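You operate a simulated robot arm through the tools that you are given. There is no shell and no other tool. Be economical: measure what you need, move in short steps, check, and stop when the job is done.

You are at the controls of a simulated two-armed robot. One attempt, no reset.

Task
Fold the open carton shut and seal its seam with clear tape.
Fine: the carton at the bench's end, which holds a pack; short flaps first; use a tape gun and put it back into the grey basket.

Only the result counts: the job must be done as asked and must still hold three seconds after the hand-in. Knocking over, shifting, dropping, spilling or breaking anything else fails it. A push-on lid holds only when it is set on centred and level and pressed home; a screw cap is set on level and turned clockwise until tight. Flat cloth is picked up by pressing the open fingertips on it (5 to 10 N) and closing them slowly along it; thin cloth reads only 2 to 8 mm in the jaws.

Robot
Two 7-joint arms with fingered hands on one trunk, on a base that drives. Base frame: it is fixed to the floor where the robot stands at the start and does not move with it; the origin is under the middle of the robot, x ahead of it, y to its left, z up; the surface under the hand at the start is at about z = 780. Readings come in mm, rad, newtons and seconds.
The left shoulder is at the start at [47, 125, 1249], the right one opposite. With the tool pointing down near the work surface each hand reaches from about 100 to 740 mm from the robot's upright axis, wherever it stands, measured 20 degrees to its own side. Places, roughly: basket [500, 800, 800]; carton back flap [600, -100, 1100]; carton front flap [700, 200, 1100]; carton left flap [800, 0, 1100]; carton right flap [400, 200, 1100]; medium carton [-750, 2250, 250]; red tape gun [2750, 3750, 750]; small carton [-1000, 1750, 250]. Payload 3.6 kg a hand.
Tool frame (each hand has its own): the origin (TCP) lies between the finger pads and is the grasp point; the fingertips stand 30 mm ahead of it; z points along the fingers, y is the line along which they close. The gripper opens to 104 mm. The gripper's body begins 35 mm behind the TCP. The gripper is a hand of 4 fingers: y runs from the thumb to the fingers, the wrist lies at [-15, -104, -178] in the tool frame.
Orientation is that of the tool frame in the base frame, as [roll, pitch, yaw] about the fixed x, y, z axes, in that order (R = Rz(yaw) Ry(pitch) Rx(roll)). With the fingers straight down and the wrist toward the robot, the tool's x, y and z point along [0, 1, 0], [1, 0, 0] and [0, 0, -1] of the base frame.

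Tools
- The arms move only by the tool apply_moves. It takes "left_increments", "right_increments" or both (then of equal length, played together; a hand with none holds still); each is one flat list of numbers, 6 for each row, row after row: the shift along the tool's x, y, z in mm, then the turn, a rotation vector about the tool's x, y, z in rad. In form: [tx, ty, tz, wx, wy, wz, tx, ty, tz, wx, wy, wz, ...]. A call has 1 to 8 rows; each row shifts and turns the commanded pose from where the row before left it, along the tool's axes as they then stand. Rows are played at 5 a second. More than 50 mm and 0.15 rad between two rows, and nothing of the call is played. A pose out of reach is approached as far as the arm can. The call stops where the force on the tool passes 90 N (or 10 N more than at its start, if that is more) or the arm is blocked; 0.2 s more then pass. In this call time passes only in rows, and 0.2 s behind the last. The reply holds the time, the measured pose of the TCP, the force on the tool along the base axes, the opening and the grip force, in the units named above and with some noise, with the torque about the TCP (base axes, N m) and any sound that the robot's microphone picked up.
- Cameras (640 x 400 px; columns grow to the right, rows downward): "scene" is now at [148.1, 32.8, 1395.6]; the picture's right is [0.36, -0.93, 0.00], its down [-0.46, -0.18, -0.87] and it looks along [0.81, 0.32, -0.49] (base axes); focal length 214 px, centre (320, 200). "left" rides on the left gripper at [-61, -92, -130] in its tool frame; the picture's right is [-0.81, -0.27, 0.52], its down [0.53, -0.71, 0.46] and it looks along [0.24, 0.64, 0.72] (tool axes); focal length 275 px, centre (320, 200). "right" rides on the right gripper at [61, -92, -130] in its tool frame; the picture's right is [-0.81, 0.27, -0.52], its down [-0.53, -0.71, 0.46] and it looks along [-0.24, 0.64, 0.72] (tool axes); focal length 275 px, centre (320, 200).
- camera(camera): a new picture of that camera. It takes no simulated time.
- slide_trunk(by): slides the trunk up (or, below 0, down) by that many mm; the arms and the scene camera ride with it, the base frame stays. It gives what a move gives, with no picture.
- steer(legs): drives the robot by 1 to 6 legs, each [ahead, left, turn to the left] in mm, mm and rad, along the robot's own axes; the way and the turn of a leg run together, so that a leg with both is an arc; at most 1500 mm and 3.142 rad a leg. The arms and the cameras ride along, it lands a little off, and it stops where it bumps. It gives what a move gives.
- finger_targets(index, middle, ring, thumb_bend, thumb_turn, hand): sets how far each is bent, from 0 (flat) to 100 (curled in); at 30 the hand is open as for a grip, at 70 the pads meet at the TCP. One left out holds its place. A second passes; each finger stops where it meets its share of the squeeze, and holds until it gets a number again. It is the only way to open and close the hand. It gives what a move gives, with no picture; readings hold the bend of each and the force on the fingers (four entries, about 0 where the hand has none), thumb and palm. thumb_turn goes from beside the hand (0) to across from the fingers (100), as for a grip.
- head_to(pan, tilt): turns the head with the scene camera to pan (to the left, within 1.396 rad either way) and tilt (down, from -0.506 to 1.204), counted from straight ahead of the robot. It gives what a move gives.
- measure_at(camera, pixels): for up to 12 pixels [column, row] of the newest picture of that camera ("zoom" is the newest enlarged one), the place [x, y, z] in the base frame of the surface seen there, good to about 3 mm. It takes no simulated time.
- enlarge(camera, box): a new picture of the part [left, top, right, bottom] of that camera's present view, enlarged. It takes no simulated time.
- hand_in(): hands the job in; it is judged then, once.

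Go step by step. Measure first, check grasps and placings, and put right what went wrong. The budget is 80 turns and 70 pictures, counting those below and the enlarged ones. Unless the task says otherwise, let go and move clear before handing in, and close with one line.

The tools are called after ">>>" as name(argument=value, ...) on one line, values as JSON. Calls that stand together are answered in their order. apply_moves: Moves the arms, as the interface text tells. Its arguments: {"type":"object","properties":{"left_increments":{"type":"array"},"right_increments":{"type":"array"}},"required":[]} The other tools are called the same way: slide_trunk (by) slides the trunk up or down; finger_targets (index, middle, ring, thumb_bend, thumb_turn, hand) moves the fingers one by one; steer (legs) drives the base; head_to (pan, tilt) turns the head that bears the scene camera; camera (camera) takes a picture; measure_at (camera, pixels) gives the place of the surface under pixels of a picture; enlarge (camera, box) takes an enlarged picture of a part of a camera's view; hand_in () hands the job in.

At the start:

```text
time: 0.0
left_eef_pos: [313.9, 329.6, 1423.7]
left_tcp_rot: [-3.141, -0.002, 1.57]
left_wrist_force: [-0.5, 0.3, -0.2]
left_moment: [0.02, -0.02, -0.04]
left_width: 103.6
left_grasp_force: 0.1
left_shape: jaw
left_bend: [30.0, 30.0, 30.0, 30.0, 98.0]
left_finger forces: [0.0, 0.0, 0.1, 0.1, 0.1, 0.0]
right_eef_pos: [416.2, -58.0, 1401.1]
right_tcp_rot: [3.141, 0.001, 1.57]
right_wrist_force: [0.2, 0.5, 0.0]
right_moment: [-0.01, 0.0, 0.02]
right_width: 103.7
right_grasp_force: 0.1
right_shape: jaw
right_bend: [30.0, 30.0, 30.0, 30.0, 98.0]
right_finger forces: [0.0, 0.0, 0.1, 0.0, 0.0, 0.0]
trunk travel left (down, up): [-475.0, 61.0]
robot x, y, heading: [-1.8, 2.4, -0.0]
head pan, tilt: [0.372, 0.513]
```

scene: 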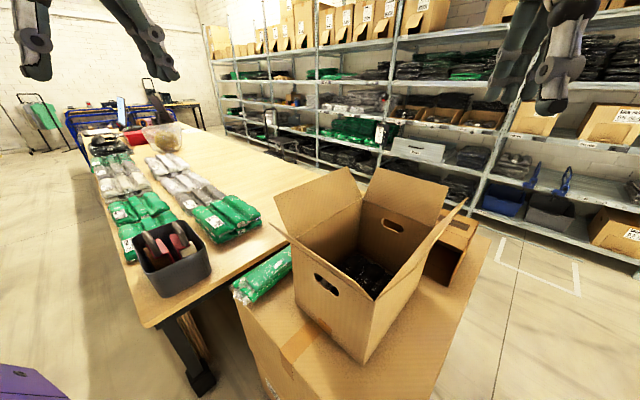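
right: 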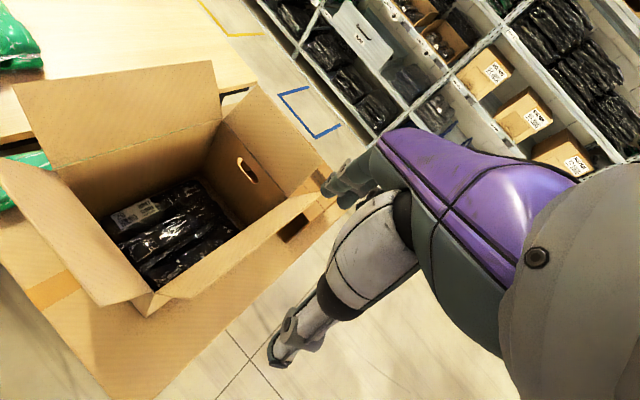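
left: 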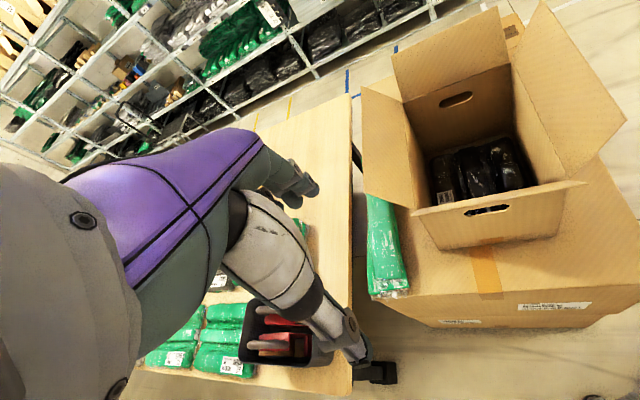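

The scene view shows the open carton around (360,260) and the grey basket with tape guns at (170,255). I'll enlarge both so I can measure them.

>>> enlarge(camera="scene", box=[230, 150, 500, 370])

>>> measure_at(camera="scene", pixels=[[276, 194], [346, 169], [299, 237], [361, 199], [379, 168], [447, 187], [465, 200], [420, 242], [270, 222], [364, 330], [365, 362], [300, 310]])

>>> enlarge(camera="scene", box=[110, 200, 240, 310])

```text
1.82 times, centred on (365, 260) of scene
```

zoom: 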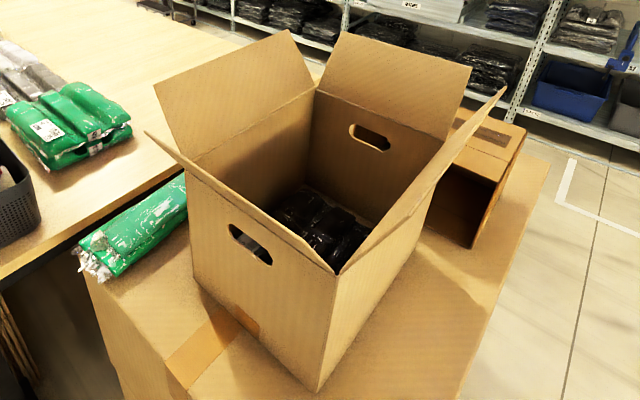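

```text
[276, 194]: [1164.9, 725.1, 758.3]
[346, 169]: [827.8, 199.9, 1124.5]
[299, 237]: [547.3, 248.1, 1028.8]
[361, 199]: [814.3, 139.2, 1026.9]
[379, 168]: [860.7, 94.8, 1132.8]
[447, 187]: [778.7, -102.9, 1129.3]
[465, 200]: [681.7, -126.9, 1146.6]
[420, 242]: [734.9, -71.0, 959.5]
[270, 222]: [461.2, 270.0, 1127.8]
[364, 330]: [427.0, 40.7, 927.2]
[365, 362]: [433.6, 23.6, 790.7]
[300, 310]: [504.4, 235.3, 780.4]
```

```text
3.64 times, centred on (175, 255) of scene
```

zoom: 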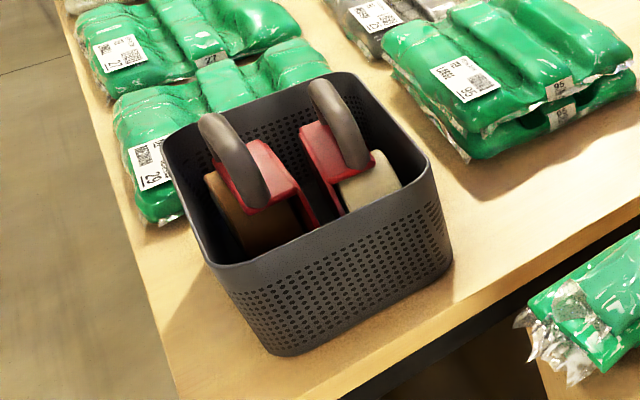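

The right-hand gun (zoom 340,130) carries the pale, clear roll and the left one (250,190) the brown. I'll measure that gun and the basket, then the carton corners.

>>> measure_at(camera="zoom", pixels=[[325, 85], [340, 115], [357, 155], [312, 145], [325, 175], [375, 190], [225, 125], [255, 180], [215, 265], [440, 170], [325, 75], [168, 150]])

>>> enlarge(camera="left", box=[220, 280, 360, 380])

>>> measure_at(camera="scene", pixels=[[372, 298], [373, 304], [303, 233], [414, 230], [372, 203], [380, 270], [290, 238], [330, 205], [400, 190], [415, 250], [335, 270], [440, 215]])

```text
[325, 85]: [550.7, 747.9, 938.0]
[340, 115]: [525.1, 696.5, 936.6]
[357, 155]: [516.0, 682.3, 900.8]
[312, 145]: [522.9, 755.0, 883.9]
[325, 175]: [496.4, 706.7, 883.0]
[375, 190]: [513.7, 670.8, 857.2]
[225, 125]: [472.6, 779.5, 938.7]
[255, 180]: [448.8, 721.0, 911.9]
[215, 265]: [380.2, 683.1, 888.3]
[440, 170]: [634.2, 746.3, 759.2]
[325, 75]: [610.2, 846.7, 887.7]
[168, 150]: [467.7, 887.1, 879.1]
```

```text
4.00 times, centred on (290, 330) of left
```

zoom: 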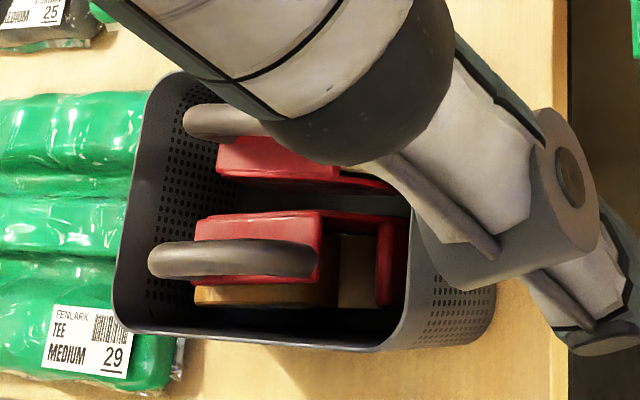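

```text
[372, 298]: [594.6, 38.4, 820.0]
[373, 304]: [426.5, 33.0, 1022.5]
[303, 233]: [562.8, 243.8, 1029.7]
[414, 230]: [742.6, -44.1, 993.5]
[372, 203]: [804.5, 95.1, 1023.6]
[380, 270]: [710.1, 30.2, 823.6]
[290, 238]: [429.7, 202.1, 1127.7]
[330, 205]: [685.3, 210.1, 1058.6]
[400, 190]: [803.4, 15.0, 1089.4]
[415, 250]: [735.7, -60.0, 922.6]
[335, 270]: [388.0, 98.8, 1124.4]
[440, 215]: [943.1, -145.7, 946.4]
```

The carton's rim is at z≈1025 and its short flaps are on the near and far sides. I need to know how close the base can drive, so I'll look down and also get a clear view of the basket.

>>> head_to(pan=0.0, tilt=1.1)

>>> camera(camera="scene")

>>> measure_at(camera="scene", pixels=[[320, 300], [320, 250], [200, 250], [440, 250], [320, 200], [320, 350], [150, 300], [480, 300]])

```text
time: 1.0
left_eef_pos: [313.4, 330.8, 1424.1]
left_tcp_rot: [-3.141, 0.0, 1.571]
left_wrist_force: [0.7, -0.1, 0.0]
left_moment: [-0.01, -0.02, -0.01]
left_width: 103.5
left_grasp_force: 0.0
left_shape: jaw
left_bend: [30.0, 30.0, 30.0, 30.0, 98.0]
left_finger forces: [0.0, 0.0, 0.0, 0.0, 0.0, 0.0]
right_eef_pos: [416.0, -58.0, 1402.1]
right_tcp_rot: [-3.14, -0.001, 1.571]
right_wrist_force: [0.0, 0.6, 0.2]
right_moment: [0.0, 0.02, -0.02]
right_width: 103.6
right_grasp_force: 0.1
right_shape: jaw
right_bend: [30.0, 30.0, 30.0, 30.0, 98.0]
right_finger forces: [0.1, 0.0, 0.1, 0.1, 0.0, 0.1]
trunk travel left (down, up): [-475.0, 61.0]
robot x, y, heading: [2.3, -0.3, -0.004]
head pan, tilt: [0.0, 1.1]
```

```text
63 pictures are left
```

scene: 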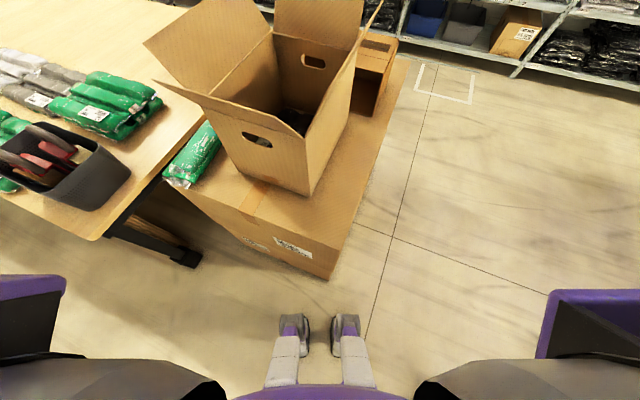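

```text
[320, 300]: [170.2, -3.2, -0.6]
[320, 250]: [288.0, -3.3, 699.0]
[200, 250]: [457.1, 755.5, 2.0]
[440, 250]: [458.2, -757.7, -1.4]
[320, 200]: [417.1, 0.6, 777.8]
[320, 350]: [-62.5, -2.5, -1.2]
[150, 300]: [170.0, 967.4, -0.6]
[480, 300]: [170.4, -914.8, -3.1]
```

The floor on the right of the big box is free. I'll measure its right edge, because I want to stand on that side facing the carton's long side.

>>> measure_at(camera="scene", pixels=[[404, 75], [378, 160], [362, 200], [327, 277], [333, 268], [302, 185], [312, 190], [350, 110], [320, 160], [385, 90], [180, 185], [390, 50]])

```text
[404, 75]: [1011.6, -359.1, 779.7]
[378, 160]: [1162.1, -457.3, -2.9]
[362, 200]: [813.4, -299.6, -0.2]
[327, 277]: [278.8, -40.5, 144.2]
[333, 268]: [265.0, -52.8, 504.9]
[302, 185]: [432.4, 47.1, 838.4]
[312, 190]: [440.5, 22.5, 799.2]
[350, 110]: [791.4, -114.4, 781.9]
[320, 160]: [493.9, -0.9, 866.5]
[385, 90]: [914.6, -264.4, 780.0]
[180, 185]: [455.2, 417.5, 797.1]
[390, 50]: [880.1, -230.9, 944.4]
```

The box edge runs from about [265,-55] to [1011,-362], at a yaw of -0.39. I'll drive to the right side and face along [0.375, 0.927].

>>> steer(legs=[[0, -450, 0], [0, 0, 1.187], [0, -373, 0], [200, 0, 0]])

>>> head_to(pan=0.0, tilt=0.9)

>>> camera(camera="scene")

```text
time: 13.0
left_eef_pos: [234.6, 10.7, 1423.2]
left_tcp_rot: [-3.141, 0.001, 2.752]
left_wrist_force: [0.5, 0.0, -0.9]
left_moment: [-0.04, -0.03, 0.02]
left_width: 103.8
left_grasp_force: 0.0
left_shape: jaw
left_bend: [30.0, 30.0, 30.0, 30.0, 98.0]
left_finger forces: [0.0, 0.0, 0.0, 0.0, 0.0, 0.0]
right_eef_pos: [632.0, -41.3, 1402.8]
right_tcp_rot: [-3.141, 0.0, 2.751]
right_wrist_force: [0.0, -0.5, 0.2]
right_moment: [0.0, 0.0, -0.03]
right_width: 103.8
right_grasp_force: 0.0
right_shape: jaw
right_bend: [30.0, 30.0, 30.0, 30.0, 98.0]
right_finger forces: [0.0, 0.0, 0.0, 0.0, 0.0, 0.1]
trunk travel left (down, up): [-475.0, 61.0]
robot x, y, heading: [422.2, -403.2, 1.184]
head pan, tilt: [0.0, 1.1]
```

```text
time: 13.8
left_eef_pos: [235.2, 10.6, 1422.9]
left_tcp_rot: [3.142, -0.001, 2.753]
left_wrist_force: [0.3, 0.0, -0.1]
left_moment: [-0.06, -0.01, -0.01]
left_width: 103.6
left_grasp_force: 0.1
left_shape: jaw
left_bend: [30.0, 30.0, 30.0, 30.0, 98.0]
left_finger forces: [0.1, 0.0, 0.0, 0.0, 0.1, 0.1]
right_eef_pos: [632.3, -42.8, 1401.9]
right_tcp_rot: [-3.141, -0.001, 2.752]
right_wrist_force: [-0.6, 0.1, -0.2]
right_moment: [0.0, 0.0, 0.04]
right_width: 104.0
right_grasp_force: 0.1
right_shape: jaw
right_bend: [30.0, 30.0, 30.0, 30.0, 98.0]
right_finger forces: [0.1, 0.0, 0.0, 0.0, 0.1, 0.1]
trunk travel left (down, up): [-475.0, 61.0]
robot x, y, heading: [423.0, -403.7, 1.183]
head pan, tilt: [0.0, 0.901]
```

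```text
62 pictures are left
```

scene: 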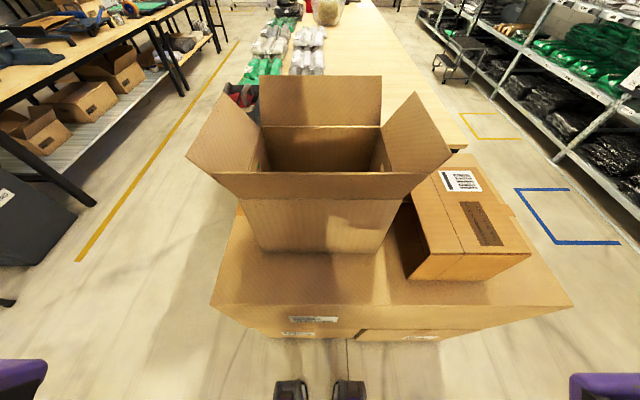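

The stance is square to the carton. Next I'll measure the flap edges and rim corners from here.

>>> measure_at(camera="scene", pixels=[[220, 176], [420, 176], [243, 205], [402, 205], [188, 154], [221, 95], [449, 154], [415, 96], [262, 80], [379, 80], [264, 128], [379, 128]])

>>> measure_at(camera="scene", pixels=[[320, 195], [320, 205], [320, 180], [320, 240], [260, 145], [385, 145], [241, 199], [404, 199], [500, 230], [420, 215], [470, 180], [380, 265]])

```text
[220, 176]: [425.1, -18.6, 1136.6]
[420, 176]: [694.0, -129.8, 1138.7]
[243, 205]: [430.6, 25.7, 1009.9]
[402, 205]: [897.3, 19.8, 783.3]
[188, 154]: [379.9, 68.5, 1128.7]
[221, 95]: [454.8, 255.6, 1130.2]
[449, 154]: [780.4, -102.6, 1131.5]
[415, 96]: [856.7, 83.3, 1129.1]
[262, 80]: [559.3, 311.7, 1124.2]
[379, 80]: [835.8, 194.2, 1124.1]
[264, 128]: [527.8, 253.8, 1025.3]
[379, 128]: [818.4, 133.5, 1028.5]
```

```text
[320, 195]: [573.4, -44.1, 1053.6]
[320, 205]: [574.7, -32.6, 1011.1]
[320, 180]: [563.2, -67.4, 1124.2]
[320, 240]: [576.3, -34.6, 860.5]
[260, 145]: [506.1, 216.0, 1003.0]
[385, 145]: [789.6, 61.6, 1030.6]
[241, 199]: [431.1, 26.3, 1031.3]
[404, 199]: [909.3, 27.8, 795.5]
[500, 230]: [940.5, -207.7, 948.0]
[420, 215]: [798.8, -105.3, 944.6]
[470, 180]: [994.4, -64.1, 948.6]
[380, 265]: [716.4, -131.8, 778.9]
```

I now have the carton frame: centre [623,80], 315 x 249 mm, rim at 1027. The side flaps lean out to ±218 along u. I'll bring both open hands down just outside the two short flaps.

>>> apply_moves(left_increments=[-5.2, 26.6, 38, 0, 0, 0, -5.2, 26.6, 38, 0, 0, 0, -5.2, 26.6, 38, 0, 0, 0, -5.2, 26.6, 38, 0, 0, 0, -5.2, 26.6, 38, 0, 0, 0, -5.2, 26.6, 38, 0, 0, 0, -5.2, 26.6, 38, 0, 0, 0, -5.2, 26.6, 38, 0, 0, 0], right_increments=[-29.5, 13.6, 35.2, 0, 0, 0, -29.5, 13.6, 35.2, 0, 0, 0, -29.5, 13.6, 35.2, 0, 0, 0, -29.5, 13.6, 35.2, 0, 0, 0, -29.5, 13.6, 35.2, 0, 0, 0, -29.5, 13.6, 35.2, 0, 0, 0, -29.5, 13.6, 35.2, 0, 0, 0, -29.5, 13.6, 35.2, 0, 0, 0])

>>> camera(camera="scene")

```text
time: 15.6
left_eef_pos: [355.1, 194.9, 1117.5]
left_tcp_rot: [3.141, 0.001, 2.753]
left_wrist_force: [0.1, 0.1, 0.0]
left_moment: [0.0, 0.0, -0.02]
left_width: 103.7
left_grasp_force: 0.1
left_shape: jaw
left_bend: [30.0, 30.0, 30.0, 30.0, 98.0]
left_finger forces: [0.1, 0.0, 0.0, 0.1, 0.1, 0.0]
right_eef_pos: [891.1, -30.4, 1117.8]
right_tcp_rot: [-3.141, 0.0, 2.753]
right_wrist_force: [0.2, 0.3, 0.9]
right_moment: [-0.01, -0.03, 0.01]
right_width: 103.8
right_grasp_force: 0.0
right_shape: jaw
right_bend: [30.0, 30.0, 30.0, 30.0, 98.0]
right_finger forces: [0.0, 0.0, 0.1, 0.0, 0.0, 0.0]
trunk travel left (down, up): [-475.0, 61.0]
robot x, y, heading: [423.9, -409.4, 1.177]
head pan, tilt: [0.0, 0.901]
```

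```text
61 pictures are left
```

scene: 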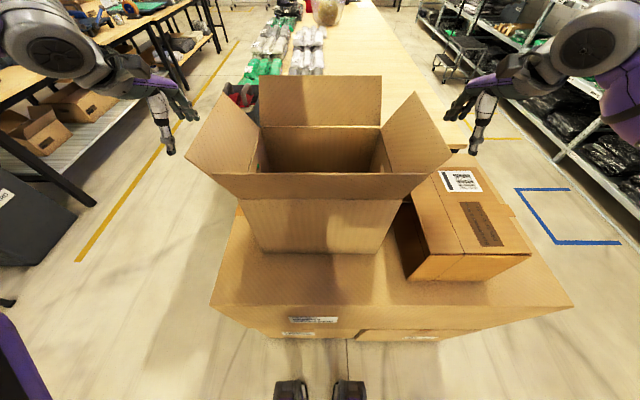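

Both hands stand clear outside the flaps, at (165,125) and (475,125). I'll push both short flaps inwards and then down.

>>> apply_moves(left_increments=[-40, 0, 0, 0, 0, 0, -40, 0, 0, 0, 0, 0, -40, 0, 0, 0, 0, 0, -40, 0, 0, 0, 0, 0, -30, 0, 8, 0, 0, 0, -20, 0, 18, 0, 0, 0, -10, 0, 18, 0, 0, 0], right_increments=[40, 0, 0, 0, 0, 0, 40, 0, 0, 0, 0, 0, 40, 0, 0, 0, 0, 0, 40, 0, 0, 0, 0, 0, 30, 0, 8, 0, 0, 0, 20, 0, 18, 0, 0, 0, 10, 0, 18, 0, 0, 0])

>>> camera(camera="scene")

```text
time: 17.3
left_eef_pos: [550.6, 114.7, 1074.2]
left_tcp_rot: [3.14, -0.005, 2.771]
left_wrist_force: [-1.2, 0.8, -0.8]
left_moment: [-0.12, -0.22, -0.16]
left_width: 103.8
left_grasp_force: 0.1
left_shape: jaw
left_bend: [30.0, 30.0, 30.0, 30.0, 98.0]
left_finger forces: [0.0, 0.1, 0.0, 0.0, 0.1, 0.0]
right_eef_pos: [697.1, 52.2, 1076.4]
right_tcp_rot: [3.141, 0.008, 2.734]
right_wrist_force: [2.5, -1.5, 0.3]
right_moment: [0.13, 0.31, 0.25]
right_width: 103.8
right_grasp_force: 0.1
right_shape: jaw
right_bend: [30.0, 30.0, 30.0, 30.0, 98.0]
right_finger forces: [0.0, 0.0, 0.0, 0.0, 0.1, 0.0]
trunk travel left (down, up): [-475.0, 61.0]
robot x, y, heading: [422.5, -404.7, 1.181]
head pan, tilt: [0.0, 0.901]
stopped in row 7 (left hand): the force on the tool passed its limit at 94 N (the readings are from after the stop); the commanded pose is now the measured one
```

```text
60 pictures are left
```

scene: 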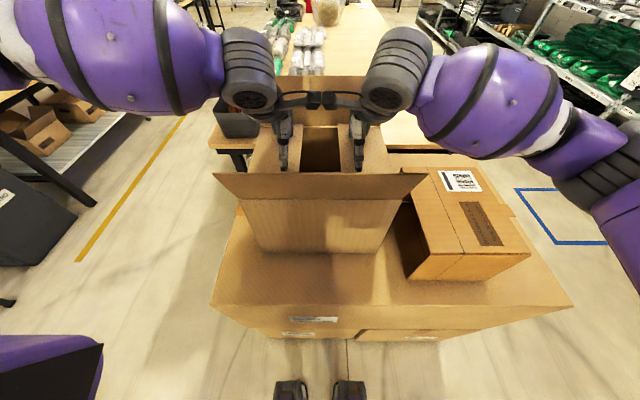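

Both short flaps lie nearly flat; the two wrists just met in the middle. I'll lift both hands and see whether the flaps stay down.

>>> apply_moves(left_increments=[8, 0, -20, 0, 0, 0, 20, 0, -40, 0, 0, 0, 20, 0, -40, 0, 0, 0, 30, 0, -35, 0, 0, 0, 30, 0, -35, 0, 0, 0], right_increments=[-8, 0, -20, 0, 0, 0, -20, 0, -40, 0, 0, 0, -20, 0, -40, 0, 0, 0, -30, 0, -35, 0, 0, 0, -30, 0, -35, 0, 0, 0])

>>> camera(camera="scene")

```text
time: 18.5
left_eef_pos: [451.0, 151.4, 1246.2]
left_tcp_rot: [3.141, -0.004, 2.772]
left_wrist_force: [-0.1, -0.9, -0.1]
left_moment: [0.02, -0.01, -0.03]
left_width: 103.8
left_grasp_force: 0.1
left_shape: jaw
left_bend: [30.0, 30.0, 30.0, 30.0, 98.0]
left_finger forces: [0.1, 0.0, 0.0, 0.0, 0.0, 0.1]
right_eef_pos: [793.4, 9.1, 1245.9]
right_tcp_rot: [3.141, 0.008, 2.736]
right_wrist_force: [0.1, -0.8, 0.8]
right_moment: [0.05, 0.0, 0.01]
right_width: 103.2
right_grasp_force: 0.0
right_shape: jaw
right_bend: [30.0, 30.0, 30.0, 30.0, 98.0]
right_finger forces: [0.0, 0.0, 0.0, 0.0, 0.0, 0.0]
trunk travel left (down, up): [-475.0, 61.0]
robot x, y, heading: [422.1, -403.9, 1.182]
head pan, tilt: [0.0, 0.901]
```

```text
59 pictures are left
```

scene: 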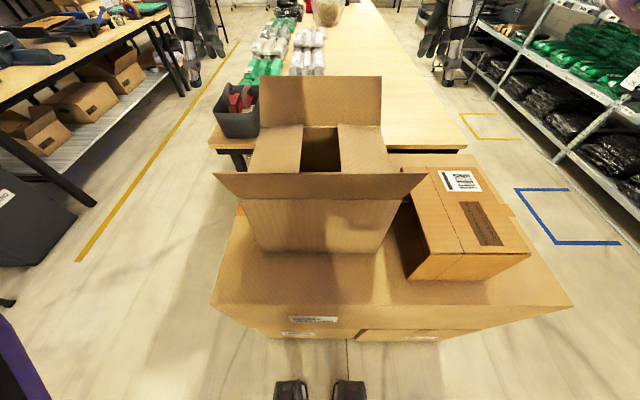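

The short flaps stay folded. I'll close both hands into slim shapes for folding the long flaps.

>>> finger_targets(hand="left", index=70, middle=70, ring=70, thumb_bend=70)

>>> finger_targets(hand="right", index=70, middle=70, ring=70, thumb_bend=70)

>>> apply_moves(left_increments=[-20, 40, -5, 0, 0, 0, -20, 40, -5, 0, 0, 0, -20, 40, -5, 0, 0, 0, -20, 40, 0, 0, 0, 0, -20, 40, 0, 0, 0, 0, -20, 40, 0, 0, 0, 0])

>>> camera(camera="scene")

```text
time: 19.5
left_eef_pos: [450.0, 151.4, 1245.5]
left_tcp_rot: [3.138, -0.003, 2.771]
left_wrist_force: [-0.1, -0.1, -0.1]
left_moment: [0.0, 0.01, 0.02]
left_width: 1.4
left_grasp_force: 0.1
left_shape: fingers
left_bend: [70.0, 70.0, 70.0, 70.0, 98.0]
left_finger forces: [0.0, 0.0, 0.0, 0.0, 0.1, 0.1]
right_eef_pos: [793.3, 10.4, 1245.3]
right_tcp_rot: [3.141, 0.007, 2.736]
right_wrist_force: [-0.4, -0.6, 0.0]
right_moment: [0.01, -0.01, -0.01]
right_width: 103.7
right_grasp_force: 0.1
right_shape: jaw
right_bend: [30.0, 30.0, 30.0, 30.0, 98.0]
right_finger forces: [0.0, 0.0, 0.0, 0.0, 0.0, 0.0]
trunk travel left (down, up): [-475.0, 61.0]
robot x, y, heading: [420.1, -404.7, 1.181]
head pan, tilt: [0.0, 0.901]
```

```text
time: 20.5
left_eef_pos: [451.1, 153.4, 1245.0]
left_tcp_rot: [3.14, -0.001, 2.771]
left_wrist_force: [-0.7, -0.1, -0.1]
left_moment: [0.02, -0.02, 0.0]
left_width: 1.4
left_grasp_force: 0.0
left_shape: fingers
left_bend: [70.0, 70.0, 70.0, 70.0, 98.0]
left_finger forces: [0.1, 0.0, 0.1, 0.0, 0.1, 0.0]
right_eef_pos: [793.6, 10.4, 1246.7]
right_tcp_rot: [-3.141, 0.007, 2.737]
right_wrist_force: [-0.4, 0.2, 0.3]
right_moment: [0.03, -0.02, -0.02]
right_width: 1.6
right_grasp_force: 0.0
right_shape: fingers
right_bend: [70.0, 70.0, 70.0, 70.0, 98.0]
right_finger forces: [0.0, 0.1, 0.0, 0.0, 0.0, 0.1]
trunk travel left (down, up): [-475.0, 61.0]
robot x, y, heading: [420.4, -402.2, 1.181]
head pan, tilt: [0.0, 0.901]
```

```text
time: 21.9
left_eef_pos: [519.8, 224.4, 1255.7]
left_tcp_rot: [3.139, -0.003, 2.77]
left_wrist_force: [-0.4, -1.3, 0.0]
left_moment: [0.01, 0.02, 0.01]
left_width: 1.2
left_grasp_force: 0.0
left_shape: fingers
left_bend: [70.0, 70.0, 70.0, 70.0, 98.0]
left_finger forces: [0.0, 0.0, 0.1, 0.0, 0.1, 0.0]
left hand out of reach, approached as far as the arm can: row 3, 4, 5, 6
right_eef_pos: [794.2, 11.6, 1246.3]
right_tcp_rot: [3.141, 0.008, 2.735]
right_wrist_force: [0.0, 0.1, -0.1]
right_moment: [-0.03, 0.0, 0.01]
right_width: 1.5
right_grasp_force: 0.1
right_shape: fingers
right_bend: [70.0, 70.0, 70.0, 70.0, 98.0]
right_finger forces: [0.1, 0.0, 0.0, 0.1, 0.0, 0.0]
trunk travel left (down, up): [-475.0, 61.0]
robot x, y, heading: [420.1, -407.2, 1.187]
head pan, tilt: [0.0, 0.901]
```

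```text
58 pictures are left
```

scene: 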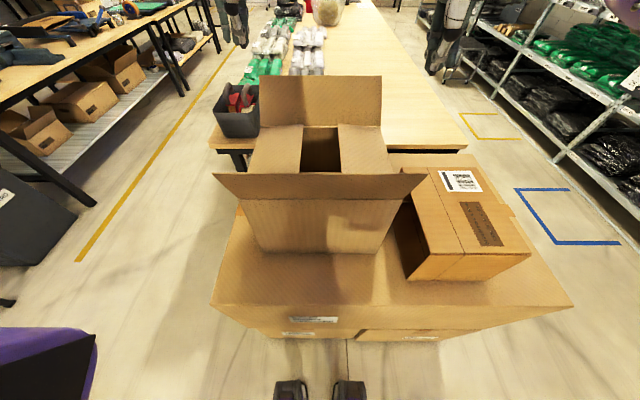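

With the wrist high, the left hand reaches only about h=93. I'll raise the trunk 60 mm and drive 50 mm closer, since the feet are still about 100 mm from the box, then go around the flap's end at a lower height.

>>> slide_trunk(by=60)

>>> steer(legs=[[50, 0, 0]])

```text
time: 22.9
left_eef_pos: [498.2, 174.7, 1436.3]
left_tcp_rot: [2.933, 0.003, 2.772]
left_wrist_force: [-0.4, -0.5, -0.5]
left_moment: [-0.01, 0.02, 0.01]
left_width: 1.4
left_grasp_force: 0.1
left_shape: fingers
left_bend: [70.0, 70.0, 70.0, 70.0, 98.0]
left_finger forces: [0.0, 0.0, 0.1, 0.0, 0.0, 0.0]
right_eef_pos: [793.7, 10.1, 1303.6]
right_tcp_rot: [-3.139, 0.007, 2.736]
right_wrist_force: [0.3, 0.2, -0.7]
right_moment: [0.0, -0.01, 0.02]
right_width: 1.4
right_grasp_force: 0.0
right_shape: fingers
right_bend: [70.0, 70.0, 70.0, 70.0, 98.0]
right_finger forces: [0.0, 0.1, 0.0, 0.0, 0.0, 0.1]
trunk travel left (down, up): [-535.0, 1.0]
robot x, y, heading: [419.9, -407.6, 1.182]
head pan, tilt: [0.0, 0.901]
```

```text
time: 23.8
left_eef_pos: [501.6, 183.3, 1436.6]
left_tcp_rot: [2.93, 0.002, 2.772]
left_wrist_force: [-0.2, 0.4, -0.5]
left_moment: [-0.01, -0.02, 0.02]
left_width: 1.1
left_grasp_force: 0.1
left_shape: fingers
left_bend: [70.0, 70.0, 70.0, 70.0, 98.0]
left_finger forces: [0.0, 0.1, 0.0, 0.0, 0.0, 0.0]
right_eef_pos: [798.5, 21.4, 1304.4]
right_tcp_rot: [-3.139, 0.006, 2.733]
right_wrist_force: [-0.2, -0.6, -0.6]
right_moment: [-0.01, 0.01, -0.03]
right_width: 1.4
right_grasp_force: 0.0
right_shape: fingers
right_bend: [70.0, 70.0, 70.0, 70.0, 98.0]
right_finger forces: [0.0, 0.1, 0.0, 0.0, 0.0, 0.0]
trunk travel left (down, up): [-535.0, 1.0]
robot x, y, heading: [424.1, -402.8, 1.186]
head pan, tilt: [0.0, 0.901]
stopped in leg 1: the robot was blocked; the commanded pose is now the measured one
```

The base is blocked at this distance, so I'll tilt the left hand forward to about 30° to gain reach and move it over and behind the far flap.

>>> apply_moves(left_increments=[0, 0, 0, -0.103, 0, 0, 0, 0, 0, -0.103, 0, 0, 0, 0, 0, -0.103, 0, 0, -10, 6.3, 46.5, 0, 0, 0, -10, 6.3, 46.5, 0, 0, 0, -10, 6.3, 46.5, 0, 0, 0, -10, 6.3, 46.5, 0, 0, 0, -10, 6.3, 46.5, 0, 0, 0])

>>> camera(camera="scene")

```text
time: 25.6
left_eef_pos: [551.3, 271.1, 1261.8]
left_tcp_rot: [2.62, 0.004, 2.773]
left_wrist_force: [0.3, 0.1, 0.4]
left_moment: [0.01, 0.01, 0.01]
left_width: 1.2
left_grasp_force: 0.0
left_shape: fingers
left_bend: [70.0, 70.0, 70.0, 70.0, 98.0]
left_finger forces: [0.1, 0.1, 0.0, 0.0, 0.1, 0.1]
left hand out of reach, approached as far as the arm can: row 6, 7, 8
right_eef_pos: [797.4, 20.1, 1306.6]
right_tcp_rot: [-3.141, 0.008, 2.736]
right_wrist_force: [0.5, 1.0, -1.0]
right_moment: [0.0, 0.0, 0.03]
right_width: 1.2
right_grasp_force: 0.0
right_shape: fingers
right_bend: [70.0, 70.0, 70.0, 70.0, 98.0]
right_finger forces: [0.1, 0.0, 0.1, 0.0, 0.0, 0.0]
trunk travel left (down, up): [-535.0, 1.0]
robot x, y, heading: [421.2, -395.3, 1.182]
head pan, tilt: [0.0, 0.901]
```

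```text
57 pictures are left
```

scene: 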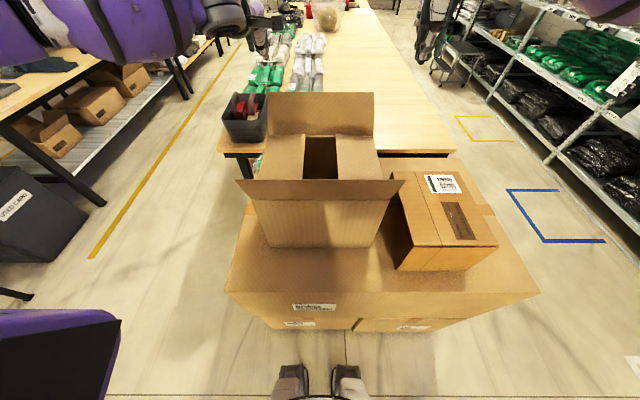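

Behind the far flap is out of reach from here. From the carton's left end both long flaps lie sideways and the seam runs straight ahead of the robot, which is also better for taping. I'll draw the left hand back, then drive round.

>>> apply_moves(left_increments=[0, -18, -29, 0, 0, 0, 0, -18, -29, 0, 0, 0, 0, -18, -29, 0, 0, 0, 0, -18, -29, 0.13, 0, 0, 0, -18, -29, 0.13, 0, 0, 0, -18, -20, 0.13, 0, 0, 0, -18, 0, 0.13, 0, 0])

>>> steer(legs=[[-90, 0, 0], [0, 550, 0], [0, 0, -1.576], [0, 600, 0]])

>>> camera(camera="scene")

```text
time: 27.2
left_eef_pos: [484.9, 94.1, 1360.4]
left_tcp_rot: [3.141, 0.001, 2.772]
left_wrist_force: [-0.2, -0.1, -0.1]
left_moment: [0.0, -0.02, 0.01]
left_width: 0.9
left_grasp_force: 0.1
left_shape: fingers
left_bend: [70.0, 70.0, 70.0, 70.0, 98.0]
left_finger forces: [0.0, 0.0, 0.0, 0.1, 0.0, 0.0]
right_eef_pos: [797.9, 18.3, 1306.7]
right_tcp_rot: [-3.141, 0.007, 2.733]
right_wrist_force: [0.6, -0.5, -1.3]
right_moment: [-0.02, -0.01, 0.0]
right_width: 1.4
right_grasp_force: 0.1
right_shape: fingers
right_bend: [70.0, 70.0, 70.0, 70.0, 98.0]
right_finger forces: [0.0, 0.0, 0.0, 0.0, 0.1, 0.0]
trunk travel left (down, up): [-535.0, 1.0]
robot x, y, heading: [423.2, -395.5, 1.184]
head pan, tilt: [0.0, 0.901]
```

```text
time: 42.4
left_eef_pos: [595.3, 236.3, 1360.8]
left_tcp_rot: [3.139, 0.004, 1.216]
left_wrist_force: [-0.9, -0.2, 0.9]
left_moment: [0.01, 0.05, -0.05]
left_width: 1.1
left_grasp_force: 0.0
left_shape: fingers
left_bend: [70.0, 70.0, 70.0, 70.0, 98.0]
left_finger forces: [0.0, 0.0, 0.0, 0.0, 0.0, 0.0]
right_eef_pos: [525.0, -79.1, 1306.2]
right_tcp_rot: [3.141, 0.007, 1.181]
right_wrist_force: [-0.1, -0.6, 0.9]
right_moment: [-0.01, 0.02, -0.01]
right_width: 1.1
right_grasp_force: 0.0
right_shape: fingers
right_bend: [70.0, 70.0, 70.0, 70.0, 98.0]
right_finger forces: [0.0, 0.0, 0.0, 0.0, 0.0, 0.0]
trunk travel left (down, up): [-535.0, 1.0]
robot x, y, heading: [106.1, 288.3, -0.376]
head pan, tilt: [0.0, 0.901]
```

```text
56 pictures are left
```

scene: 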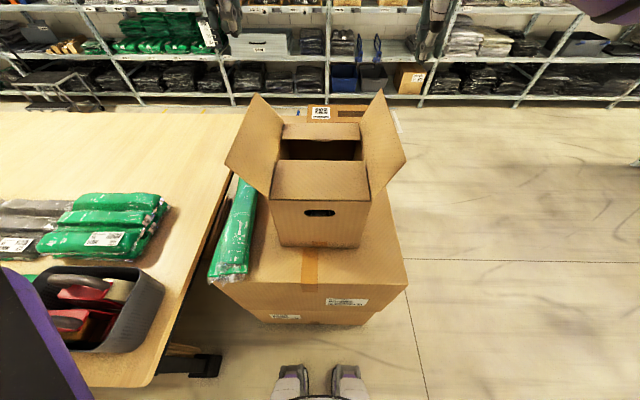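

The robot now faces the carton end-on. I'll lower both closed hands just outside the two long flaps.

>>> apply_moves(left_increments=[38, 18, 0, 0, 0, 0, 38, 18, 0, 0, 0, 0, 38, 18, 0, 0, 0, 0, 0, 0, 47.6, 0, 0, 0, 0, 0, 47.6, 0, 0, 0, 0, 0, 47.6, 0, 0, 0, 0, 0, 47.6, 0, 0, 0, 0, 0, 47.6, 0, 0, 0], right_increments=[-16, 0, 0, 0, 0, 0, -16, 0, 0, 0, 0, 0, -18, 0, 0, 0, 0, 0, 0, 0, 36.8, 0, 0, 0, 0, 0, 36.8, 0, 0, 0, 0, 0, 36.8, 0, 0, 0, 0, 0, 36.8, 0, 0, 0, 0, 0, 36.8, 0, 0, 0])

>>> camera(camera="scene")

```text
time: 44.2
left_eef_pos: [686.7, 324.3, 1120.4]
left_tcp_rot: [3.141, 0.002, 1.216]
left_wrist_force: [-0.1, 0.4, -0.2]
left_moment: [-0.01, 0.02, 0.02]
left_width: 1.1
left_grasp_force: 0.1
left_shape: fingers
left_bend: [70.0, 70.0, 70.0, 70.0, 98.0]
left_finger forces: [0.1, 0.0, 0.0, 0.0, 0.0, 0.1]
right_eef_pos: [505.4, -125.7, 1123.7]
right_tcp_rot: [-3.14, 0.009, 1.179]
right_wrist_force: [-0.3, -0.6, 0.4]
right_moment: [-0.01, -0.02, -0.02]
right_width: 1.0
right_grasp_force: 0.0
right_shape: fingers
right_bend: [70.0, 70.0, 70.0, 70.0, 98.0]
right_finger forces: [0.0, 0.0, 0.0, 0.0, 0.1, 0.0]
trunk travel left (down, up): [-535.0, 1.0]
robot x, y, heading: [105.0, 286.9, -0.376]
head pan, tilt: [0.0, 0.901]
```

```text
55 pictures are left
```

scene: 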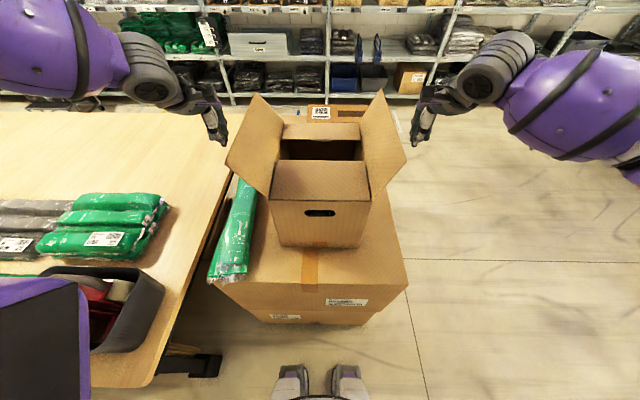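

Both hands are in place at (215,135) and (420,130). I'll sweep the left hand across to fold the front flap, then raise it.

>>> apply_moves(left_increments=[-40, 0, 0, 0, 0, 0, -40, 0, 0, 0, 0, 0, -40, 0, 0, 0, 0, 0, -30, 0, 5, 0, 0, 0, -20, 0, 12, 0, 0, 0, -12, 0, 15, 0, 0, 0, 0, 0, 10, 0, 0, 0])

>>> camera(camera="scene")

```text
time: 45.8
left_eef_pos: [614.2, 190.7, 1094.3]
left_tcp_rot: [3.14, 0.005, 1.218]
left_wrist_force: [0.8, 1.2, 1.2]
left_moment: [-0.01, 0.0, -0.04]
left_width: 0.0
left_grasp_force: 0.9
left_shape: fingers
left_bend: [70.0, 70.0, 70.0, 70.0, 98.0]
left_finger forces: [1.0, 0.1, 0.0, 0.0, 0.8, 0.0]
left hand out of reach, approached as far as the arm can: row 4, 5, 6, 7
right_eef_pos: [505.1, -124.2, 1124.5]
right_tcp_rot: [3.141, 0.008, 1.18]
right_wrist_force: [-0.1, 0.5, 0.3]
right_moment: [-0.02, -0.04, 0.0]
right_width: 1.4
right_grasp_force: 0.0
right_shape: fingers
right_bend: [70.0, 70.0, 70.0, 70.0, 98.0]
right_finger forces: [0.0, 0.0, 0.0, 0.1, 0.0, 0.1]
trunk travel left (down, up): [-535.0, 1.0]
robot x, y, heading: [101.6, 290.7, -0.373]
head pan, tilt: [0.0, 0.901]
```

```text
54 pictures are left
```

scene: 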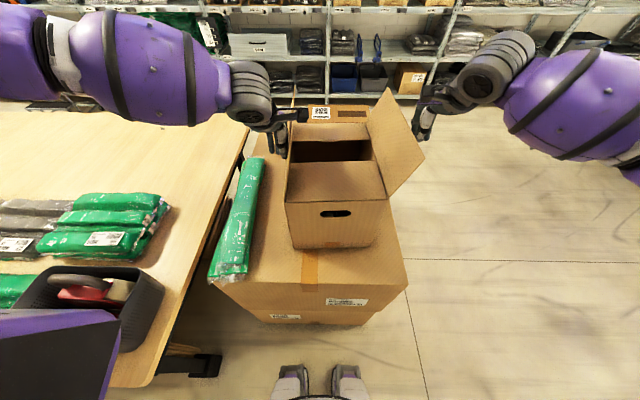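

The left flap has only reached vertical (290,140), and the carton slid a little to the right under the push. I'll measure where it stands now.

>>> measure_at(camera="scene", pixels=[[288, 200], [386, 198], [375, 137], [391, 197], [422, 158], [388, 93], [292, 163], [287, 150], [371, 160], [365, 125], [293, 245], [371, 243]])

>>> enlarge(camera="scene", box=[220, 80, 460, 260])

>>> camera(camera="right")

```text
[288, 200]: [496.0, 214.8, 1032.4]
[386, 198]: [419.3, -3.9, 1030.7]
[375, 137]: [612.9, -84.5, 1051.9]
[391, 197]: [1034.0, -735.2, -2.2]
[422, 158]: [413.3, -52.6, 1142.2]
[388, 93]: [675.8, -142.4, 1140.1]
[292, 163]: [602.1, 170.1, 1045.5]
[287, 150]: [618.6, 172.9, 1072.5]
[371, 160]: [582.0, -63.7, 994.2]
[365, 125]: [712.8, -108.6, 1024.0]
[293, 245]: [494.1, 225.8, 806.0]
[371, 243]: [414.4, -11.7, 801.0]
```

```text
2.22 times, centred on (340, 170) of scene
```

zoom: 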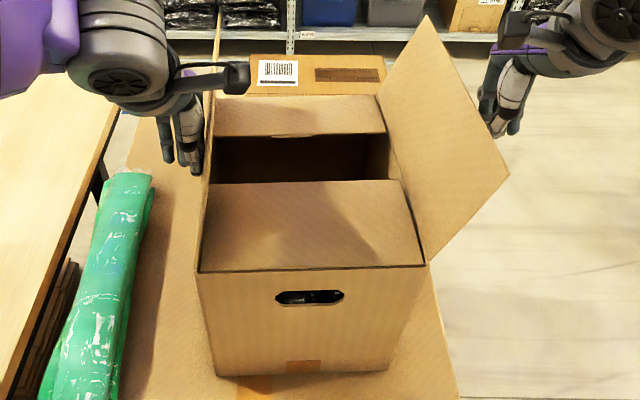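

```text
52 pictures are left
```

right: 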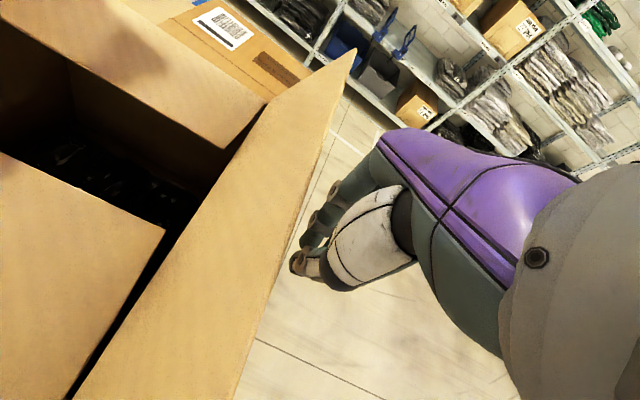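

The carton turned about 3° and moved about 28 mm because I pushed from one side only. I'll close both long flaps at once with balanced pushes, as I did the short ones, so first I'll draw the hands out, lower the trunk back and centre the robot.

>>> apply_moves(left_increments=[30, 0, 0, 0, 0, 0, 30, 0, -20, 0, 0, 0, 30, 0, -35, 0, 0, 0, 20, 0, -10, 0, 0, 0], right_increments=[0, 0, -15, 0, 0, 0, 0, 0, -15, 0, 0, 0, 0, 0, -15, 0, 0, 0, 0, 0, -15, 0, 0, 0])

>>> slide_trunk(by=-60)

```text
time: 46.8
left_eef_pos: [654.1, 293.5, 1156.9]
left_tcp_rot: [3.14, 0.003, 1.215]
left_wrist_force: [0.6, 0.9, -0.3]
left_moment: [-0.01, 0.01, -0.03]
left_width: 0.7
left_grasp_force: 0.0
left_shape: fingers
left_bend: [70.0, 70.0, 70.0, 70.0, 98.0]
left_finger forces: [0.0, 0.1, 0.0, 0.0, 0.0, 0.1]
right_eef_pos: [505.4, -124.2, 1183.4]
right_tcp_rot: [-3.142, 0.006, 1.18]
right_wrist_force: [0.4, -0.3, 0.8]
right_moment: [0.02, -0.04, 0.01]
right_width: 1.2
right_grasp_force: 0.0
right_shape: fingers
right_bend: [70.0, 70.0, 70.0, 70.0, 98.0]
right_finger forces: [0.0, 0.0, 0.0, 0.0, 0.0, 0.1]
trunk travel left (down, up): [-535.0, 1.0]
robot x, y, heading: [106.5, 283.7, -0.374]
head pan, tilt: [0.0, 0.901]
```

```text
time: 47.8
left_eef_pos: [654.1, 294.5, 1099.1]
left_tcp_rot: [3.138, 0.002, 1.215]
left_wrist_force: [0.7, -0.2, 0.7]
left_moment: [-0.03, -0.02, -0.02]
left_width: 0.6
left_grasp_force: 0.1
left_shape: fingers
left_bend: [70.0, 70.0, 70.0, 70.0, 98.0]
left_finger forces: [0.0, 0.1, 0.1, 0.1, 0.1, 0.1]
right_eef_pos: [504.9, -126.6, 1124.4]
right_tcp_rot: [3.14, 0.007, 1.18]
right_wrist_force: [-1.0, -0.3, 0.3]
right_moment: [-0.01, 0.0, 0.01]
right_width: 1.2
right_grasp_force: 0.0
right_shape: fingers
right_bend: [70.0, 70.0, 70.0, 70.0, 98.0]
right_finger forces: [0.0, 0.0, 0.0, 0.0, 0.1, 0.0]
trunk travel left (down, up): [-475.0, 61.0]
robot x, y, heading: [104.3, 288.4, -0.376]
head pan, tilt: [0.0, 0.901]
```

The left hand is now at about h=244 and the right at -200 from the carton's new centre. I'll shift the base 60 mm right and turn it slightly to square up.

>>> steer(legs=[[0, -60, 0.033]])

>>> camera(camera="scene")

```text
time: 49.0
left_eef_pos: [632.4, 257.0, 1097.0]
left_tcp_rot: [3.14, 0.003, 1.249]
left_wrist_force: [-0.3, 1.0, 0.7]
left_moment: [0.01, -0.02, -0.02]
left_width: 0.4
left_grasp_force: 0.0
left_shape: fingers
left_bend: [70.0, 70.0, 70.0, 70.0, 98.0]
left_finger forces: [0.0, 0.0, 0.0, 0.0, 0.0, 0.0]
right_eef_pos: [497.2, -167.2, 1122.6]
right_tcp_rot: [3.141, 0.007, 1.212]
right_wrist_force: [0.8, -0.6, 1.8]
right_moment: [-0.02, 0.01, 0.02]
right_width: 1.2
right_grasp_force: 0.1
right_shape: fingers
right_bend: [70.0, 70.0, 70.0, 70.0, 98.0]
right_finger forces: [0.1, 0.0, 0.0, 0.1, 0.0, 0.0]
trunk travel left (down, up): [-475.0, 61.0]
robot x, y, heading: [82.7, 234.4, -0.337]
head pan, tilt: [0.0, 0.901]
```

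```text
51 pictures are left
```

scene: 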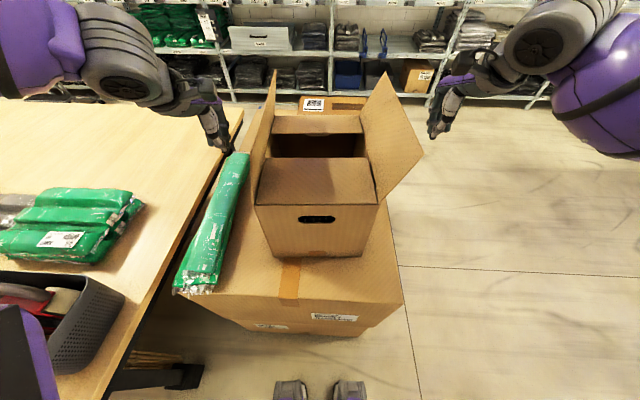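

The left hand is at h≈202 and the right at -243. I'll raise both to about z=1145 for more leverage and bring them in together, balanced.

>>> apply_moves(left_increments=[-10, 0, -24, 0, 0, 0, -10, 0, -24, 0, 0, 0, -10, 0, 0, 0, 0, 0, -5, 0, 0, 0, 0, 0, -27, 0, 0, 0, 0, 0, -28, 0, 0, 0, 0, 0, -20, 0, 0, 0, 0, 0], right_increments=[20, 0, -11, 0, 0, 0, 20, 0, -11, 0, 0, 0, 18, 0, 0, 0, 0, 0, 18, 0, 0, 0, 0, 0, 27, 0, 0, 0, 0, 0, 28, 0, 0, 0, 0, 0, 20, 0, 0, 0, 0, 0])

>>> camera(camera="scene")

```text
time: 50.6
left_eef_pos: [602.6, 166.3, 1146.2]
left_tcp_rot: [3.138, -0.03, 1.284]
left_wrist_force: [22.8, 83.6, 19.9]
left_moment: [2.22, -0.82, 0.75]
left_width: 0.6
left_grasp_force: 45.0
left_shape: fingers
left_bend: [68.0, 70.0, 70.0, 70.0, 100.0]
left_finger forces: [83.4, 0.1, 0.0, 0.0, 7.2, 0.0]
right_eef_pos: [545.8, -41.1, 1145.5]
right_tcp_rot: [3.141, 0.034, 1.17]
right_wrist_force: [-26.7, -79.8, 7.5]
right_moment: [-1.97, 0.77, -1.06]
right_width: 2.9
right_grasp_force: 43.8
right_shape: fingers
right_bend: [64.0, 69.0, 70.0, 71.0, 100.0]
right_finger forces: [74.0, 0.0, 0.0, 0.0, 12.9, 0.0]
trunk travel left (down, up): [-475.0, 61.0]
robot x, y, heading: [80.8, 233.8, -0.344]
head pan, tilt: [0.0, 0.901]
```

```text
50 pictures are left
```

scene: 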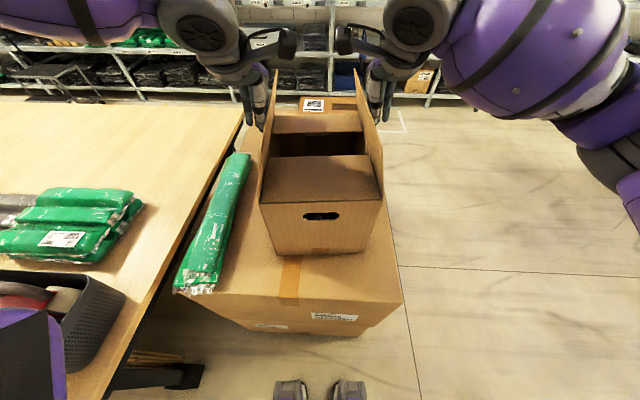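

Both flaps are just past vertical, and each hand reads about 83 N. I'll hold still for a moment to see whether that force decays, which would mean hinge damping rather than a real block.

>>> apply_moves(left_increments=[0, 0, 0, 0, 0, 0, 0, 0, 0, 0, 0, 0, 0, 0, 0, 0, 0, 0, 0, 0, 0, 0, 0, 0], right_increments=[0, 0, 0, 0, 0, 0, 0, 0, 0, 0, 0, 0, 0, 0, 0, 0, 0, 0, 0, 0, 0, 0, 0, 0])

>>> enlarge(camera="scene", box=[220, 60, 420, 260])

```text
time: 51.6
left_eef_pos: [602.3, 165.4, 1145.6]
left_tcp_rot: [3.139, -0.027, 1.283]
left_wrist_force: [23.7, 86.1, 28.5]
left_moment: [2.3, -0.93, 0.8]
left_width: 0.6
left_grasp_force: 48.0
left_shape: fingers
left_bend: [68.0, 70.0, 70.0, 70.0, 100.0]
left_finger forces: [88.5, 0.1, 0.0, 0.0, 7.2, 0.0]
right_eef_pos: [546.1, -41.8, 1145.6]
right_tcp_rot: [3.139, 0.031, 1.17]
right_wrist_force: [-26.1, -81.0, 11.8]
right_moment: [-2.07, 0.69, -1.1]
right_width: 3.4
right_grasp_force: 45.2
right_shape: fingers
right_bend: [64.0, 69.0, 70.0, 71.0, 100.0]
right_finger forces: [76.8, 0.1, 0.1, 0.0, 13.1, 0.1]
trunk travel left (down, up): [-475.0, 61.0]
robot x, y, heading: [86.4, 231.5, -0.338]
head pan, tilt: [0.0, 0.901]
```

```text
2.00 times, centred on (320, 160) of scene
```

zoom: 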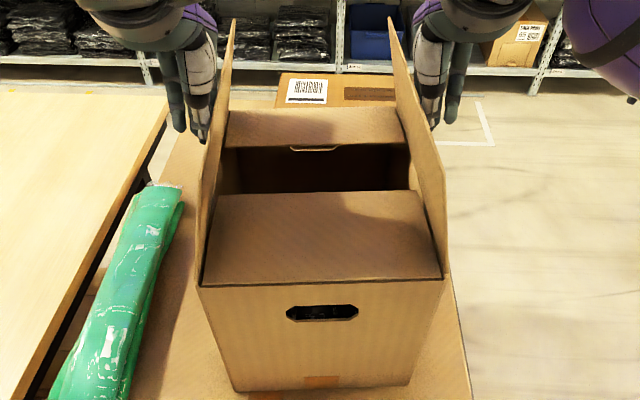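

The force is static. I suspect the short flaps stand slightly proud and jam the long ones, so I'll measure how high they sit.

>>> measure_at(camera="zoom", pixels=[[320, 198], [320, 240], [320, 275], [312, 142], [312, 125], [312, 112], [225, 200], [415, 195], [235, 140], [395, 135], [225, 25], [393, 22]])

```text
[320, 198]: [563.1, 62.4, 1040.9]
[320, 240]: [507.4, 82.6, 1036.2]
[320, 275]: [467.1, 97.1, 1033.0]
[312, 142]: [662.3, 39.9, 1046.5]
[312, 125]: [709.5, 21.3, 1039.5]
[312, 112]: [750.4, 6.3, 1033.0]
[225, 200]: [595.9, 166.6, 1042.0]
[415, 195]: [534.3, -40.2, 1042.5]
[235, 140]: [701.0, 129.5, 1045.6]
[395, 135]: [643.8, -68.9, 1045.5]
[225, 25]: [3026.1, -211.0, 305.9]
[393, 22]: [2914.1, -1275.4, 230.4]
```

The short flaps stand 5–9° proud, with their edges at 1041–1046 against a rim at 1031, so they jam the long flaps. I'll back off, then press each short flap down below the rim from above.

>>> apply_moves(left_increments=[25, 0, 0, 0, 0, 0, 35, 0, -20, 0, 0, 0, 0, 0, -45, 0, 0, 0, 0, 0, -45, 0, 0, 0, 30, 0, 0, 0, 0, 0, 30, 0, 0, 0, 0, 0, 0, 0, 0, 0, 0, 0, 0, 0, 0, 0, 0, 0], right_increments=[-25, 0, 0, 0, 0, 0, -25, 0, -20, 0, 0, 0, 0, 0, -45, 0, 0, 0, 0, 0, -40, 0, 0, 0, 37, -8, 0, 0, 0, 0, 37, -8, 0, 0, 0, 0, 37, -8, 0, 0, 0, 0, 37, -8, 0, 0, 0, 0])

>>> camera(camera="scene")

```text
time: 53.4
left_eef_pos: [635.5, 268.4, 1255.8]
left_tcp_rot: [3.141, 0.002, 1.251]
left_wrist_force: [-0.3, 0.0, 0.0]
left_moment: [-0.04, 0.0, -0.01]
left_width: 0.9
left_grasp_force: 0.1
left_shape: fingers
left_bend: [70.0, 70.0, 70.0, 70.0, 98.0]
left_finger forces: [0.1, 0.0, 0.1, 0.1, 0.0, 0.0]
right_eef_pos: [555.9, 79.6, 1247.3]
right_tcp_rot: [-3.141, 0.007, 1.211]
right_wrist_force: [0.6, -0.7, -0.1]
right_moment: [0.0, 0.01, 0.02]
right_width: 1.0
right_grasp_force: 0.0
right_shape: fingers
right_bend: [70.0, 70.0, 70.0, 70.0, 98.0]
right_finger forces: [0.1, 0.0, 0.0, 0.0, 0.0, 0.0]
trunk travel left (down, up): [-475.0, 61.0]
robot x, y, heading: [85.5, 231.8, -0.339]
head pan, tilt: [0.0, 0.901]
```

```text
48 pictures are left
```

scene: 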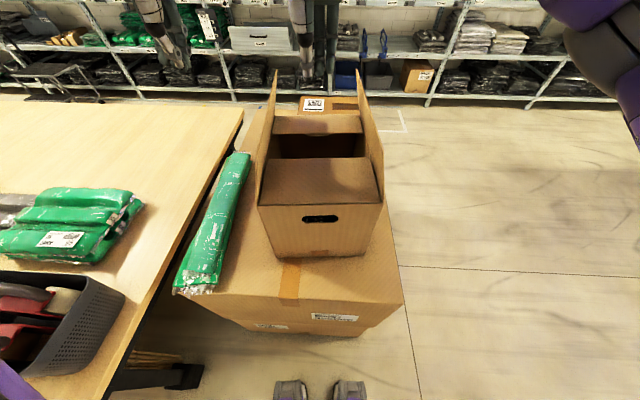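

The right hand is above the near short flap at u≈-56. I'll press it straight down past the rim.

>>> apply_moves(right_increments=[0, -6, 43, 0, 0, 0, 0, 0, 43, 0, 0, 0, 0, 0, 43, 0, 0, 0, 0, 0, 43, 0, 0, 0, 0, 0, 12, 0, 0, 0, 0, 0, 10, 0, 0, 0, 0, 0, 8, 0, 0, 0])

>>> camera(camera="scene")

```text
time: 55.0
left_eef_pos: [629.5, 268.3, 1260.3]
left_tcp_rot: [3.134, 0.003, 1.25]
left_wrist_force: [0.2, -0.4, 0.5]
left_moment: [-0.03, 0.0, -0.01]
left_width: 0.5
left_grasp_force: 0.0
left_shape: fingers
left_bend: [70.0, 70.0, 70.0, 70.0, 98.0]
left_finger forces: [0.0, 0.0, 0.1, 0.0, 0.0, 0.0]
right_eef_pos: [547.2, 81.3, 1055.3]
right_tcp_rot: [3.123, -0.004, 1.213]
right_wrist_force: [-12.1, 0.4, 55.0]
right_moment: [0.64, 0.69, 0.11]
right_width: 0.0
right_grasp_force: 27.3
right_shape: fingers
right_bend: [70.0, 70.0, 70.0, 71.0, 99.0]
right_finger forces: [0.0, 0.0, 0.0, 0.0, 54.8, 0.0]
trunk travel left (down, up): [-475.0, 61.0]
robot x, y, heading: [80.6, 235.0, -0.341]
head pan, tilt: [0.0, 0.901]
```

```text
47 pictures are left
```

scene: 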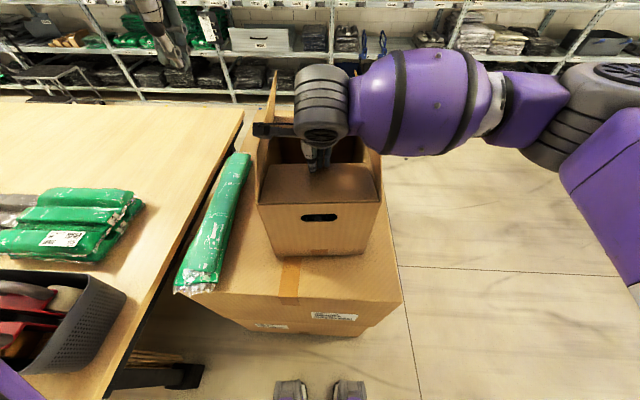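

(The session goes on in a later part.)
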